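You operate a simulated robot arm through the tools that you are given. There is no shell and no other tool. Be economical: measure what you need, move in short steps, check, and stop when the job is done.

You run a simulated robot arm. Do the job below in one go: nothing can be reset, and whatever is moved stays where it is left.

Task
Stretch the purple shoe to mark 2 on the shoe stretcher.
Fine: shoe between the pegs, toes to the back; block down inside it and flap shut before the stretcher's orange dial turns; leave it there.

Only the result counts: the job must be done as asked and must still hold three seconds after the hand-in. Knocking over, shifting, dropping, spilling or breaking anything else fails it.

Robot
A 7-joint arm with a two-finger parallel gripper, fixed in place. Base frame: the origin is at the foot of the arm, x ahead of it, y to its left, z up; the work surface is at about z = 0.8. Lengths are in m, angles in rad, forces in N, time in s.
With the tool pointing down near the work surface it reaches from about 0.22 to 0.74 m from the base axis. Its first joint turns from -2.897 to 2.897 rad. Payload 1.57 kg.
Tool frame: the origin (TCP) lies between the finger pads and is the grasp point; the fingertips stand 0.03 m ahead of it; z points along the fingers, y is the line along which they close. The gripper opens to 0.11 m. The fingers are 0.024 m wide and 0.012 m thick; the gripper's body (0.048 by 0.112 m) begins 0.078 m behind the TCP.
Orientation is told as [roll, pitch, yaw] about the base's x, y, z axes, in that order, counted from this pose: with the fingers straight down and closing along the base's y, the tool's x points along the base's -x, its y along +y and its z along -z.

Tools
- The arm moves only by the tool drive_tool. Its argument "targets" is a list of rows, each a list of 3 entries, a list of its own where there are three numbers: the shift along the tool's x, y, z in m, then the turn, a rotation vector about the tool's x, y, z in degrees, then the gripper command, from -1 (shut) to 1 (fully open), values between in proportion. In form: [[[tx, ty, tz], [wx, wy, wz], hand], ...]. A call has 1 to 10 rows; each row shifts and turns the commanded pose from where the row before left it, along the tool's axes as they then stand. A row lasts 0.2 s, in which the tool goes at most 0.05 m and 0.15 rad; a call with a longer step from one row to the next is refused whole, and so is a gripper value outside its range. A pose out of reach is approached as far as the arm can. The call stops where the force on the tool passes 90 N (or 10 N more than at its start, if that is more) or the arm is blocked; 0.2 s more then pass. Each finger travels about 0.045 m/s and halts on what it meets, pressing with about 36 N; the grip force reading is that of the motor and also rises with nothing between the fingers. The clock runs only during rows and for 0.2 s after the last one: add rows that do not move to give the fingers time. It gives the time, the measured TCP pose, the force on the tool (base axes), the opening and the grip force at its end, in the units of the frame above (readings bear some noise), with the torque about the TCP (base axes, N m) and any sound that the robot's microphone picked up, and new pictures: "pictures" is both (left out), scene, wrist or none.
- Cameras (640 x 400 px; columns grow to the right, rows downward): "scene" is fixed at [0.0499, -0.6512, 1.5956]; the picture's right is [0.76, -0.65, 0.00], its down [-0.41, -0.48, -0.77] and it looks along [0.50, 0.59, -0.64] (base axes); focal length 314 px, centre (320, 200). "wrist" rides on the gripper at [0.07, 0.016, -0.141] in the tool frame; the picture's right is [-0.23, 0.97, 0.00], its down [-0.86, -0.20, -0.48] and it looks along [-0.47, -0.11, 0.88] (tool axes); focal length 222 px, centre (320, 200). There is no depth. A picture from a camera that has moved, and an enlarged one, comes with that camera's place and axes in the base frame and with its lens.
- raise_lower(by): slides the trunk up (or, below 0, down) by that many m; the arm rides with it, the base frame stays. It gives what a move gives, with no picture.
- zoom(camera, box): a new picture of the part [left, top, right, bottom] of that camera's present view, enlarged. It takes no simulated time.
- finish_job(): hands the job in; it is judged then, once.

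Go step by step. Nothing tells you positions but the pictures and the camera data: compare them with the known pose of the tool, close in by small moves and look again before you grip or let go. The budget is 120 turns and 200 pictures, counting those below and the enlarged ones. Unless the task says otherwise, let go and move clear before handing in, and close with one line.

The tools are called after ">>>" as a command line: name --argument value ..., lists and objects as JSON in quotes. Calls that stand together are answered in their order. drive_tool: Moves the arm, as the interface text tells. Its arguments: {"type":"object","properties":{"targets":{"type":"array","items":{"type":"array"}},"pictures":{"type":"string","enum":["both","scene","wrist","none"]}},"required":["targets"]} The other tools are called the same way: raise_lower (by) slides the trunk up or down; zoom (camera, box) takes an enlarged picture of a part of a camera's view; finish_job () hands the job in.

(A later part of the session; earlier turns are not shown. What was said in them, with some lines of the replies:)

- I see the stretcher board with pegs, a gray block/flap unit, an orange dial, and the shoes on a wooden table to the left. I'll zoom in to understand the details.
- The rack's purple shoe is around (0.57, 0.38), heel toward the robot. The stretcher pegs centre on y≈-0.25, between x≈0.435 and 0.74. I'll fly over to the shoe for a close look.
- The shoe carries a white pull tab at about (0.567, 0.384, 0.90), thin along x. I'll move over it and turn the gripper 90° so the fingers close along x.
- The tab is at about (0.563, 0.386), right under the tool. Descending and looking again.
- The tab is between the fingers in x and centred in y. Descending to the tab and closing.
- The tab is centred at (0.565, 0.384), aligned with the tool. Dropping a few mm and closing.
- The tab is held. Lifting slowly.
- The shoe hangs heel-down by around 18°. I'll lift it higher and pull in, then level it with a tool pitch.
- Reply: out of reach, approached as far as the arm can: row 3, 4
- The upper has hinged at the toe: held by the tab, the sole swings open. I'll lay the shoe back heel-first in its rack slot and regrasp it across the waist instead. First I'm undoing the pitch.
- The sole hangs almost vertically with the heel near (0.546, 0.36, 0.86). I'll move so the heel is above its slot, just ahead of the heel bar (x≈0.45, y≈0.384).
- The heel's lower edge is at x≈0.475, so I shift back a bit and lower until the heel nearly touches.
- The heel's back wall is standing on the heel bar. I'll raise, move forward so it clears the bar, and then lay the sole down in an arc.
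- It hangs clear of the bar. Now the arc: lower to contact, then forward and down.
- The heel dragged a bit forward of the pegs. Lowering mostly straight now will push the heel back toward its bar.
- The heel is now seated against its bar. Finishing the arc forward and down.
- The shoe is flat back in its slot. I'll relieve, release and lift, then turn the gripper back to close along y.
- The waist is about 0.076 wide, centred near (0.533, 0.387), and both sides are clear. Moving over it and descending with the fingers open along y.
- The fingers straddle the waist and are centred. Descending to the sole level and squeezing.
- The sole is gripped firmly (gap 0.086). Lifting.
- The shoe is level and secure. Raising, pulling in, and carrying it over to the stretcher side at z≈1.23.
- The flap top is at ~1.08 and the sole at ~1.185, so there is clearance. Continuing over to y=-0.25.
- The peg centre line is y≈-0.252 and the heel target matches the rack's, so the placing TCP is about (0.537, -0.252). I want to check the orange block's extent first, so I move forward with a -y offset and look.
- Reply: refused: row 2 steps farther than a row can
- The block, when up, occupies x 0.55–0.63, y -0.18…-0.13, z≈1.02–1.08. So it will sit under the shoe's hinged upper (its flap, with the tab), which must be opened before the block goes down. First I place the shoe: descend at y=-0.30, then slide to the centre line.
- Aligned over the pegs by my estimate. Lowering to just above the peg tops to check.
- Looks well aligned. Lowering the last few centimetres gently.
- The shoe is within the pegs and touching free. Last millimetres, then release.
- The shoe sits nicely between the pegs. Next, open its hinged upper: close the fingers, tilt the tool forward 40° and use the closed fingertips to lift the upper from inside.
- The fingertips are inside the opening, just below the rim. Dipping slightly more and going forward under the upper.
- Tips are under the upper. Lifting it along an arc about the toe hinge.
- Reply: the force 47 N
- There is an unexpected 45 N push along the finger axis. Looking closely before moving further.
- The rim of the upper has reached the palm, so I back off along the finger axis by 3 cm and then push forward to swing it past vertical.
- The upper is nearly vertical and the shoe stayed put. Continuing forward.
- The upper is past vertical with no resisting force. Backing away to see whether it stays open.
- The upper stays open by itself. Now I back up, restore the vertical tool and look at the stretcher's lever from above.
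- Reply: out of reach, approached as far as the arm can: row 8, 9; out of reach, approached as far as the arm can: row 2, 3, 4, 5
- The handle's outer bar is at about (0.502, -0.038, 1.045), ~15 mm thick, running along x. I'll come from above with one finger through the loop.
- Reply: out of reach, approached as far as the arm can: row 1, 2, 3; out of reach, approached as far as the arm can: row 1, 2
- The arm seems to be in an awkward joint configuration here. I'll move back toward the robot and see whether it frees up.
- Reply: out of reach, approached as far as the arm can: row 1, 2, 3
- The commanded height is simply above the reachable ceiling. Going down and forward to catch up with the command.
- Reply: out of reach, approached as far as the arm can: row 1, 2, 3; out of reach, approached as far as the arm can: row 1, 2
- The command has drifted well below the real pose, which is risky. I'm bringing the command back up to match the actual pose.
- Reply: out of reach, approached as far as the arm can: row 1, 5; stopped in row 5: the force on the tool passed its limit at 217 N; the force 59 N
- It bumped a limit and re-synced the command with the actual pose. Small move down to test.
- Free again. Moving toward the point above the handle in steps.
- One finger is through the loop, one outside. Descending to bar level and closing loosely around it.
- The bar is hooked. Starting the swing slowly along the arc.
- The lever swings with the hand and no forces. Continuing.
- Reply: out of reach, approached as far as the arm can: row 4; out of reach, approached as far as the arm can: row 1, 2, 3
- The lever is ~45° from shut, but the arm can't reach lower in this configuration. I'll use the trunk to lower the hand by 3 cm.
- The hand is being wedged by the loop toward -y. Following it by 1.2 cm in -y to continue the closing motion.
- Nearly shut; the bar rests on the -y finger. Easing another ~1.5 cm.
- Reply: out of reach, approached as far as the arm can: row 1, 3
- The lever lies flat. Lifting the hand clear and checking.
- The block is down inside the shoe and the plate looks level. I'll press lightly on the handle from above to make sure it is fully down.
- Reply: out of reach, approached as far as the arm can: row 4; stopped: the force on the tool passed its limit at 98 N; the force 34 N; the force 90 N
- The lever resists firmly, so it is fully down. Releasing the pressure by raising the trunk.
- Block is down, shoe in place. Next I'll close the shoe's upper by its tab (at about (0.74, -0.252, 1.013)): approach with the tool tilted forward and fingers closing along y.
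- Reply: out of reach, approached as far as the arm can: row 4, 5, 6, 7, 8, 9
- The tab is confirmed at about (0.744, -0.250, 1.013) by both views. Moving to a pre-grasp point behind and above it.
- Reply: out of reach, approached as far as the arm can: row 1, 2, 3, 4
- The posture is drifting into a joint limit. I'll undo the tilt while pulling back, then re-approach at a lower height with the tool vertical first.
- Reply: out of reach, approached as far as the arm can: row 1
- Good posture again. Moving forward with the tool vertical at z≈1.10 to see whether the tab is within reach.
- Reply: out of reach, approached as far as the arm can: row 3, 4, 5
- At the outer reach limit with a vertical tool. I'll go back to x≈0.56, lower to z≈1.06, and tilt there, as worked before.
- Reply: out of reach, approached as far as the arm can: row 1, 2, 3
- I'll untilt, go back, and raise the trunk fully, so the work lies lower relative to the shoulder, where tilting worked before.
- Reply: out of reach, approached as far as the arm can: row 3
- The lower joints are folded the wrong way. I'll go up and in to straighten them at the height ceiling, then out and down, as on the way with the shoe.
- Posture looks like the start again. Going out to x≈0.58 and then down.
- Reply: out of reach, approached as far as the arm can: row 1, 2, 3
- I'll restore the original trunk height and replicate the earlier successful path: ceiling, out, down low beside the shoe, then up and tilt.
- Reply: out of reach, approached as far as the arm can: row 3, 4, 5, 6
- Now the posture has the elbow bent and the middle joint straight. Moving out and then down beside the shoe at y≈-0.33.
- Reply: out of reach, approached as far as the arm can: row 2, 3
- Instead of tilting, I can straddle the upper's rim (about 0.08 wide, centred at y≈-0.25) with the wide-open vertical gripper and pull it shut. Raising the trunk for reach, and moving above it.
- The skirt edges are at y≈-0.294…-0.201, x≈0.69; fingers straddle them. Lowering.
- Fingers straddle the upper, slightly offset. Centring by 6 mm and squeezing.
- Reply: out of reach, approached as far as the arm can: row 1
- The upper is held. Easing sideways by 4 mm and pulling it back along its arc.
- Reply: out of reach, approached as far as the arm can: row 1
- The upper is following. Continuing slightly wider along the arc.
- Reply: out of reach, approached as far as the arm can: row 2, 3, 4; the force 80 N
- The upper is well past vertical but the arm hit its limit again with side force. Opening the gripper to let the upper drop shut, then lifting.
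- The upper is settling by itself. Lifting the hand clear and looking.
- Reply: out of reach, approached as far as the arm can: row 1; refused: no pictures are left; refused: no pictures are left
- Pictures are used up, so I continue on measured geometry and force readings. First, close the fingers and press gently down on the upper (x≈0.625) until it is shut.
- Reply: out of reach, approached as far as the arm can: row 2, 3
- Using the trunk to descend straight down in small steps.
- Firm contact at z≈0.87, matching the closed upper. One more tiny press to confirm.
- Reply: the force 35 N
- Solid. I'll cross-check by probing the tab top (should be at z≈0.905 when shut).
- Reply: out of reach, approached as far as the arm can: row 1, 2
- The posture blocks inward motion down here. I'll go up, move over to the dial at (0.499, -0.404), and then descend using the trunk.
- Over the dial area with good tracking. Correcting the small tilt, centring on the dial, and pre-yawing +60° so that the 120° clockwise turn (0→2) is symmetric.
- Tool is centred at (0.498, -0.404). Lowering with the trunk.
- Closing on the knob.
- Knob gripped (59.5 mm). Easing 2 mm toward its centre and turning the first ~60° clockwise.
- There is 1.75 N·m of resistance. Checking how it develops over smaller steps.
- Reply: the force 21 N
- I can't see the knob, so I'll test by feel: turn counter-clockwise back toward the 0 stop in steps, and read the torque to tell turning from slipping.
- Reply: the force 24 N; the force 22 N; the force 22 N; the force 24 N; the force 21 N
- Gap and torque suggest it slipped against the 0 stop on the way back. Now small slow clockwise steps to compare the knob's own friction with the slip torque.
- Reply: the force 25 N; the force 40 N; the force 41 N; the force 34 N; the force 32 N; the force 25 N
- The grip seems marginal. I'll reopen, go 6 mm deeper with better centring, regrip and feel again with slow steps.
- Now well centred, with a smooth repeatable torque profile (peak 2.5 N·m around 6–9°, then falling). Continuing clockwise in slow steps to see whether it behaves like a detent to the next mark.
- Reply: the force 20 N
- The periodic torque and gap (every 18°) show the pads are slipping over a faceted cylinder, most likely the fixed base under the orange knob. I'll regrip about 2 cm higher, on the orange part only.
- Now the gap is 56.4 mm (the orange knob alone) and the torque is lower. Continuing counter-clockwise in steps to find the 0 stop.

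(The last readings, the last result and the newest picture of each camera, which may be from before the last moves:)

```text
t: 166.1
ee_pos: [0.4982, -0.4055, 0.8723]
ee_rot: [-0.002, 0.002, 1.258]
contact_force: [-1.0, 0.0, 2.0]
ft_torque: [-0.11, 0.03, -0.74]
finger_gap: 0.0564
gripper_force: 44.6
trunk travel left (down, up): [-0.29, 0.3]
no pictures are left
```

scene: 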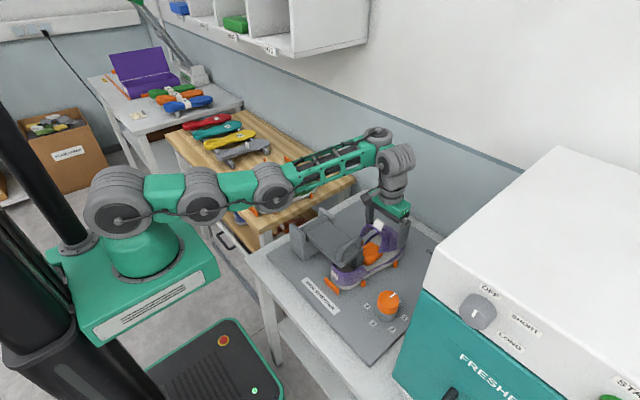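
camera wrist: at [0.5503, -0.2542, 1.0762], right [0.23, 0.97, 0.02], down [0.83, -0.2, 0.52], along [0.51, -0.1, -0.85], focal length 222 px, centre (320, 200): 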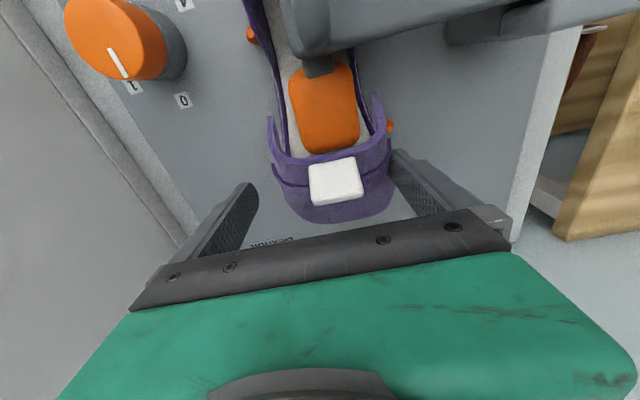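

That looks like slipping at the 0 stop (periodic gap changes). Now clockwise from here: if the knob turns with the hand, the gap should stay constant and the torque steady.

>>> drive_tool --targets '[[[0, 0, 0], [0, 0, 0], 0.4], [[0, 0, 0], [0, 0, 0], 0.4], [[0, 0, 0], [0, 0, 0], -1], [[0, 0, 0], [0, 0, 0], -1], [[0, 0, 0], [0, 0, 0], -1], [[0, 0, 0], [0, 0, 0], -1]]' --pictures "none"

>>> drive_tool --targets '[[[0, 0, 0], [0, 0, 3], -1], [[0, 0, 0], [0, 0, 0], -1]]' --pictures "none"

>>> drive_tool --targets '[[[0, 0, 0], [0, 0, 3], -1], [[0, 0, 0], [0, 0, 0], -1]]' --pictures "none"

>>> drive_tool --targets '[[[0, 0, 0], [0, 0, 3], -1], [[0, 0, 0], [0, 0, 0], -1]]' --pictures "none"

>>> drive_tool --targets '[[[0, 0, 0], [0, 0, 3], -1], [[0, 0, 0], [0, 0, 0], -1]]' --pictures "none"

>>> drive_tool --targets '[[[0, 0, 0], [0, 0, 3], -1], [[0, 0, 0], [0, 0, 0], -1]]' --pictures "none"

>>> drive_tool --targets '[[[0, 0, 0], [0, 0, 3], -1], [[0, 0, 0], [0, 0, 0], -1]]' --pictures "none"

>>> drive_tool --targets '[[[0, 0, 0], [0, 0, 3], -1], [[0, 0, 0], [0, 0, 0], -1]]' --pictures "none"

>>> drive_tool --targets '[[[0, 0, 0], [0, 0, 3], -1], [[0, 0, 0], [0, 0, 0], -1]]' --pictures "none"

```text
t: 167.5
ee_pos: [0.4983, -0.4061, 0.8714]
ee_rot: [0.0, 0.001, 1.255]
contact_force: [-1.3, 1.2, -0.8]
ft_torque: [0.03, 0.07, -0.02]
finger_gap: 0.0568
gripper_force: 39.4
trunk travel left (down, up): [-0.29, 0.3]
no pictures are left
```

```text
t: 168.1
ee_pos: [0.4976, -0.4051, 0.8714]
ee_rot: [-0.002, 0.002, 1.205]
contact_force: [1.3, -1.6, 0.6]
ft_torque: [0.21, 0.13, 0.02]
finger_gap: 0.0563
gripper_force: 44.8
trunk travel left (down, up): [-0.29, 0.3]
no pictures are left
```

```text
t: 168.7
ee_pos: [0.4984, -0.4053, 0.8724]
ee_rot: [-0.003, 0.003, 1.152]
contact_force: [-2.7, -1.4, 4.9]
ft_torque: [-0.12, 0.2, 0.04]
finger_gap: 0.0562
gripper_force: 44.9
trunk travel left (down, up): [-0.29, 0.3]
no pictures are left
```

```text
t: 169.3
ee_pos: [0.4976, -0.4059, 0.8724]
ee_rot: [-0.002, 0.001, 1.099]
contact_force: [-1.8, -1.9, 5.0]
ft_torque: [-0.01, 0.05, 0.04]
finger_gap: 0.0564
gripper_force: 45.0
trunk travel left (down, up): [-0.29, 0.3]
no pictures are left
```

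```text
t: 169.9
ee_pos: [0.4968, -0.4053, 0.872]
ee_rot: [-0.001, 0.0, 1.048]
contact_force: [-4.3, -5.7, 7.1]
ft_torque: [-0.37, 0.29, -0.02]
finger_gap: 0.0562
gripper_force: 45.2
trunk travel left (down, up): [-0.29, 0.3]
no pictures are left
```

```text
t: 170.5
ee_pos: [0.4972, -0.4059, 0.8723]
ee_rot: [-0.002, -0.001, 0.995]
contact_force: [-7.6, -9.8, 2.1]
ft_torque: [-0.99, 0.08, 0.02]
finger_gap: 0.0564
gripper_force: 45.1
trunk travel left (down, up): [-0.29, 0.3]
no pictures are left
```

```text
t: 171.1
ee_pos: [0.4979, -0.4059, 0.8708]
ee_rot: [0.0, 0.0, 0.942]
contact_force: [-9.1, -9.2, 2.2]
ft_torque: [-0.3, 0.29, 0.02]
finger_gap: 0.0564
gripper_force: 45.1
trunk travel left (down, up): [-0.29, 0.3]
no pictures are left
```

```text
t: 171.7
ee_pos: [0.4975, -0.4058, 0.8716]
ee_rot: [-0.001, 0.0, 0.888]
contact_force: [-7.5, -6.2, -1.2]
ft_torque: [-0.18, -0.04, 0.0]
finger_gap: 0.0564
gripper_force: 44.4
trunk travel left (down, up): [-0.29, 0.3]
no pictures are left
```

```text
t: 172.3
ee_pos: [0.4972, -0.4064, 0.8715]
ee_rot: [0.002, 0.001, 0.839]
contact_force: [-8.0, -7.4, -6.6]
ft_torque: [-0.81, 0.83, 0.0]
finger_gap: 0.0566
gripper_force: 45.1
trunk travel left (down, up): [-0.29, 0.3]
no pictures are left
```

The knob now turns freely with the hand (torque ≈ 0, constant gap), and the 0 stop is at hand yaw 1.255. Mark 2 is 120° on, at yaw ≈ -0.839. Turning on.

>>> drive_tool --targets '[[[0, 0, 0], [0, 0, 6], -1], [[0, 0, 0], [0, 0, 6], -1], [[0, 0, 0], [0, 0, 6], -1], [[0, 0, 0], [0, 0, 6], -1], [[0, 0, 0], [0, 0, 0], -1]]' --pictures "none"

>>> drive_tool --targets '[[[0, 0, 0], [0, 0, 6], -1], [[0, 0, 0], [0, 0, 6], -1], [[0, 0, 0], [0, 0, 6], -1], [[0, 0, 0], [0, 0, 6], -1], [[0, 0, 0], [0, 0, 0], -1]]' --pictures "none"

>>> drive_tool --targets '[[[0, 0, 0], [0, 0, 6], -1], [[0, 0, 0], [0, 0, 6], -1], [[0, 0, 0], [0, 0, 6], -1], [[0, 0, 0], [0, 0, 0], -1]]' --pictures "none"

```text
t: 173.5
ee_pos: [0.4975, -0.4065, 0.8727]
ee_rot: [-0.002, -0.001, 0.419]
contact_force: [-8.3, -4.0, 0.4]
ft_torque: [0.09, 0.46, -0.02]
finger_gap: 0.0563
gripper_force: 45.0
trunk travel left (down, up): [-0.29, 0.3]
no pictures are left
```

```text
t: 174.7
ee_pos: [0.4974, -0.4059, 0.8723]
ee_rot: [-0.003, -0.004, -0.002]
contact_force: [-8.1, -7.1, -3.2]
ft_torque: [-0.27, 0.21, -0.01]
finger_gap: 0.0566
gripper_force: 45.7
trunk travel left (down, up): [-0.29, 0.3]
no pictures are left
```

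```text
t: 175.7
ee_pos: [0.4981, -0.4041, 0.8721]
ee_rot: [-0.001, 0.001, -0.315]
contact_force: [-12.7, -2.3, 1.1]
ft_torque: [-0.01, 0.57, -0.02]
finger_gap: 0.0563
gripper_force: 44.6
trunk travel left (down, up): [-0.29, 0.3]
no pictures are left
```

Tracking perfectly. The last 30°.

>>> drive_tool --targets '[[[0, 0, 0], [0, 0, 6], -1], [[0, 0, 0], [0, 0, 6], -1], [[0, 0, 0], [0, 0, 6], -1], [[0, 0, 0], [0, 0, 6], -1], [[0, 0, 0], [0, 0, 6], -1], [[0, 0, 0], [0, 0, 0], -1], [[0, 0, 0], [0, 0, 0], -1]]' --pictures "none"

```text
t: 177.3
ee_pos: [0.4978, -0.4056, 0.8716]
ee_rot: [0.0, 0.001, -0.837]
contact_force: [-12.4, 1.5, -3.2]
ft_torque: [-0.09, 0.18, 0.04]
finger_gap: 0.0566
gripper_force: 45.4
trunk travel left (down, up): [-0.29, 0.3]
no pictures are left
```

The dial has been turned 120° to mark 2. Opening and lifting straight up with the trunk.

>>> drive_tool --targets '[[[0, 0, 0], [0, 0, 0], 0], [[0, 0, 0], [0, 0, 0], 0.4], [[0, 0, 0], [0, 0, 0], 0.8], [[0, 0, 0], [0, 0, 0], 0.8], [[0, 0, 0], [0, 0, 0], 0.8]]' --pictures "none"

>>> raise_lower --by 0.25

```text
t: 178.5
ee_pos: [0.4988, -0.4055, 0.8722]
ee_rot: [0.001, -0.003, -0.835]
contact_force: [0.0, 0.3, 0.5]
ft_torque: [0.0, 0.01, 0.01]
finger_gap: 0.0989
gripper_force: 0.1
trunk travel left (down, up): [-0.29, 0.3]
no pictures are left
```

```text
t: 181.1
ee_pos: [0.4994, -0.4047, 1.1219]
ee_rot: [0.002, -0.002, -0.838]
contact_force: [0.1, 0.4, 0.4]
ft_torque: [-0.02, -0.02, 0.02]
finger_gap: 0.099
gripper_force: 0.1
trunk travel left (down, up): [-0.54, 0.05]
```

Before handing in, I'll verify by feel that the upper is shut: probe the tab top (z≈0.905 at x≈0.569 when shut).

>>> drive_tool --targets '[[[0.0167, 0.0385, 0], [0, 0, 0], 0], [[0.0167, 0.0385, 0], [0, 0, 0], -1], [[0.0167, 0.0385, 0], [0, 0, 0], -1], [[0.0167, 0.0385, 0], [0, 0, 0], -1], [[0, 0, 0], [0, 0, 0], -1], [[0, 0, 0], [0, 0, 0], -1], [[0, 0, 0], [0, 0, 0], -1], [[0, 0, 0], [0, 0, 0], -1]]' --pictures "none"

```text
t: 182.9
ee_pos: [0.5705, -0.2521, 1.121]
ee_rot: [0.001, -0.002, -0.838]
contact_force: [-0.2, -0.4, -0.5]
ft_torque: [-0.03, -0.02, -0.01]
finger_gap: 0.0001
gripper_force: 21.4
trunk travel left (down, up): [-0.54, 0.05]
no pictures are left
```

>>> raise_lower --by -0.13

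>>> raise_lower --by -0.03

>>> raise_lower --by -0.01

>>> raise_lower --by -0.006

```text
t: 184.4
ee_pos: [0.5705, -0.2517, 0.9906]
ee_rot: [0.001, -0.002, -0.837]
contact_force: [-0.5, 0.0, -0.1]
ft_torque: [-0.01, -0.03, 0.0]
finger_gap: 0.0
gripper_force: 21.4
trunk travel left (down, up): [-0.41, 0.18]
```

```text
t: 185.2
ee_pos: [0.5711, -0.2519, 0.9607]
ee_rot: [-0.001, -0.002, -0.839]
contact_force: [0.3, 0.1, 0.3]
ft_torque: [-0.01, -0.01, -0.02]
finger_gap: 0.0
gripper_force: 21.1
trunk travel left (down, up): [-0.38, 0.21]
```

```text
t: 185.8
ee_pos: [0.5711, -0.2517, 0.9517]
ee_rot: [0.0, -0.003, -0.836]
contact_force: [-0.5, 0.1, 0.2]
ft_torque: [-0.02, -0.01, -0.01]
finger_gap: 0.0003
gripper_force: 21.7
trunk travel left (down, up): [-0.37, 0.22]
```

```text
t: 186.3
ee_pos: [0.57, -0.2512, 0.9458]
ee_rot: [0.001, -0.002, -0.837]
contact_force: [0.0, 0.6, 0.7]
ft_torque: [0.0, 0.01, -0.01]
finger_gap: 0.0001
gripper_force: 21.8
trunk travel left (down, up): [-0.364, 0.226]
```

>>> raise_lower --by -0.005

>>> raise_lower --by -0.005

```text
t: 186.9
ee_pos: [0.57, -0.2517, 0.9406]
ee_rot: [0.001, -0.003, -0.837]
contact_force: [-0.1, -0.6, 0.0]
ft_torque: [-0.02, 0.0, 0.01]
finger_gap: 0.0002
gripper_force: 20.8
trunk travel left (down, up): [-0.359, 0.231]
```

```text
t: 187.4
ee_pos: [0.5713, -0.2521, 0.9392]
ee_rot: [0.0, -0.006, -0.837]
contact_force: [-1.6, 0.3, 19.3]
ft_torque: [0.12, 0.1, 0.02]
finger_gap: 0.0
gripper_force: 21.4
trunk travel left (down, up): [-0.354, 0.236]
```

Firm contact at z≈0.909, which is exactly the shut tab height. Lifting clear.

>>> raise_lower --by 0.2

>>> drive_tool --targets '[[[0, 0, 0], [0, 0, 0], -1], [[0, 0, 0], [0, 0, 0], -1]]' --pictures "none"

```text
t: 189.6
ee_pos: [0.5709, -0.2517, 1.1352]
ee_rot: [0.0, -0.002, -0.837]
contact_force: [-0.4, -0.3, -0.9]
ft_torque: [-0.02, -0.02, -0.01]
finger_gap: 0.0
gripper_force: 21.8
trunk travel left (down, up): [-0.554, 0.036]
```

```text
t: 190.2
ee_pos: [0.5702, -0.2519, 1.1352]
ee_rot: [0.0, -0.004, -0.837]
contact_force: [-0.1, 0.0, -0.1]
ft_torque: [-0.01, -0.01, -0.02]
finger_gap: 0.0
gripper_force: 21.4
trunk travel left (down, up): [-0.554, 0.036]
no pictures are left
```

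The hand is clear, with the shoe between the pegs, the block down, the flap shut and the dial at 2. Handing in.

>>> finish_job

```text
The job is handed in.
```

I handed the job in with the purple shoe between the pegs, toes to the back, the block down inside it, the flap shut and the dial turned 120° from 0 to mark 2. The pictures ran out before the flap was fully shut, so that and the dial setting were checked only by force and position readings, not seen.
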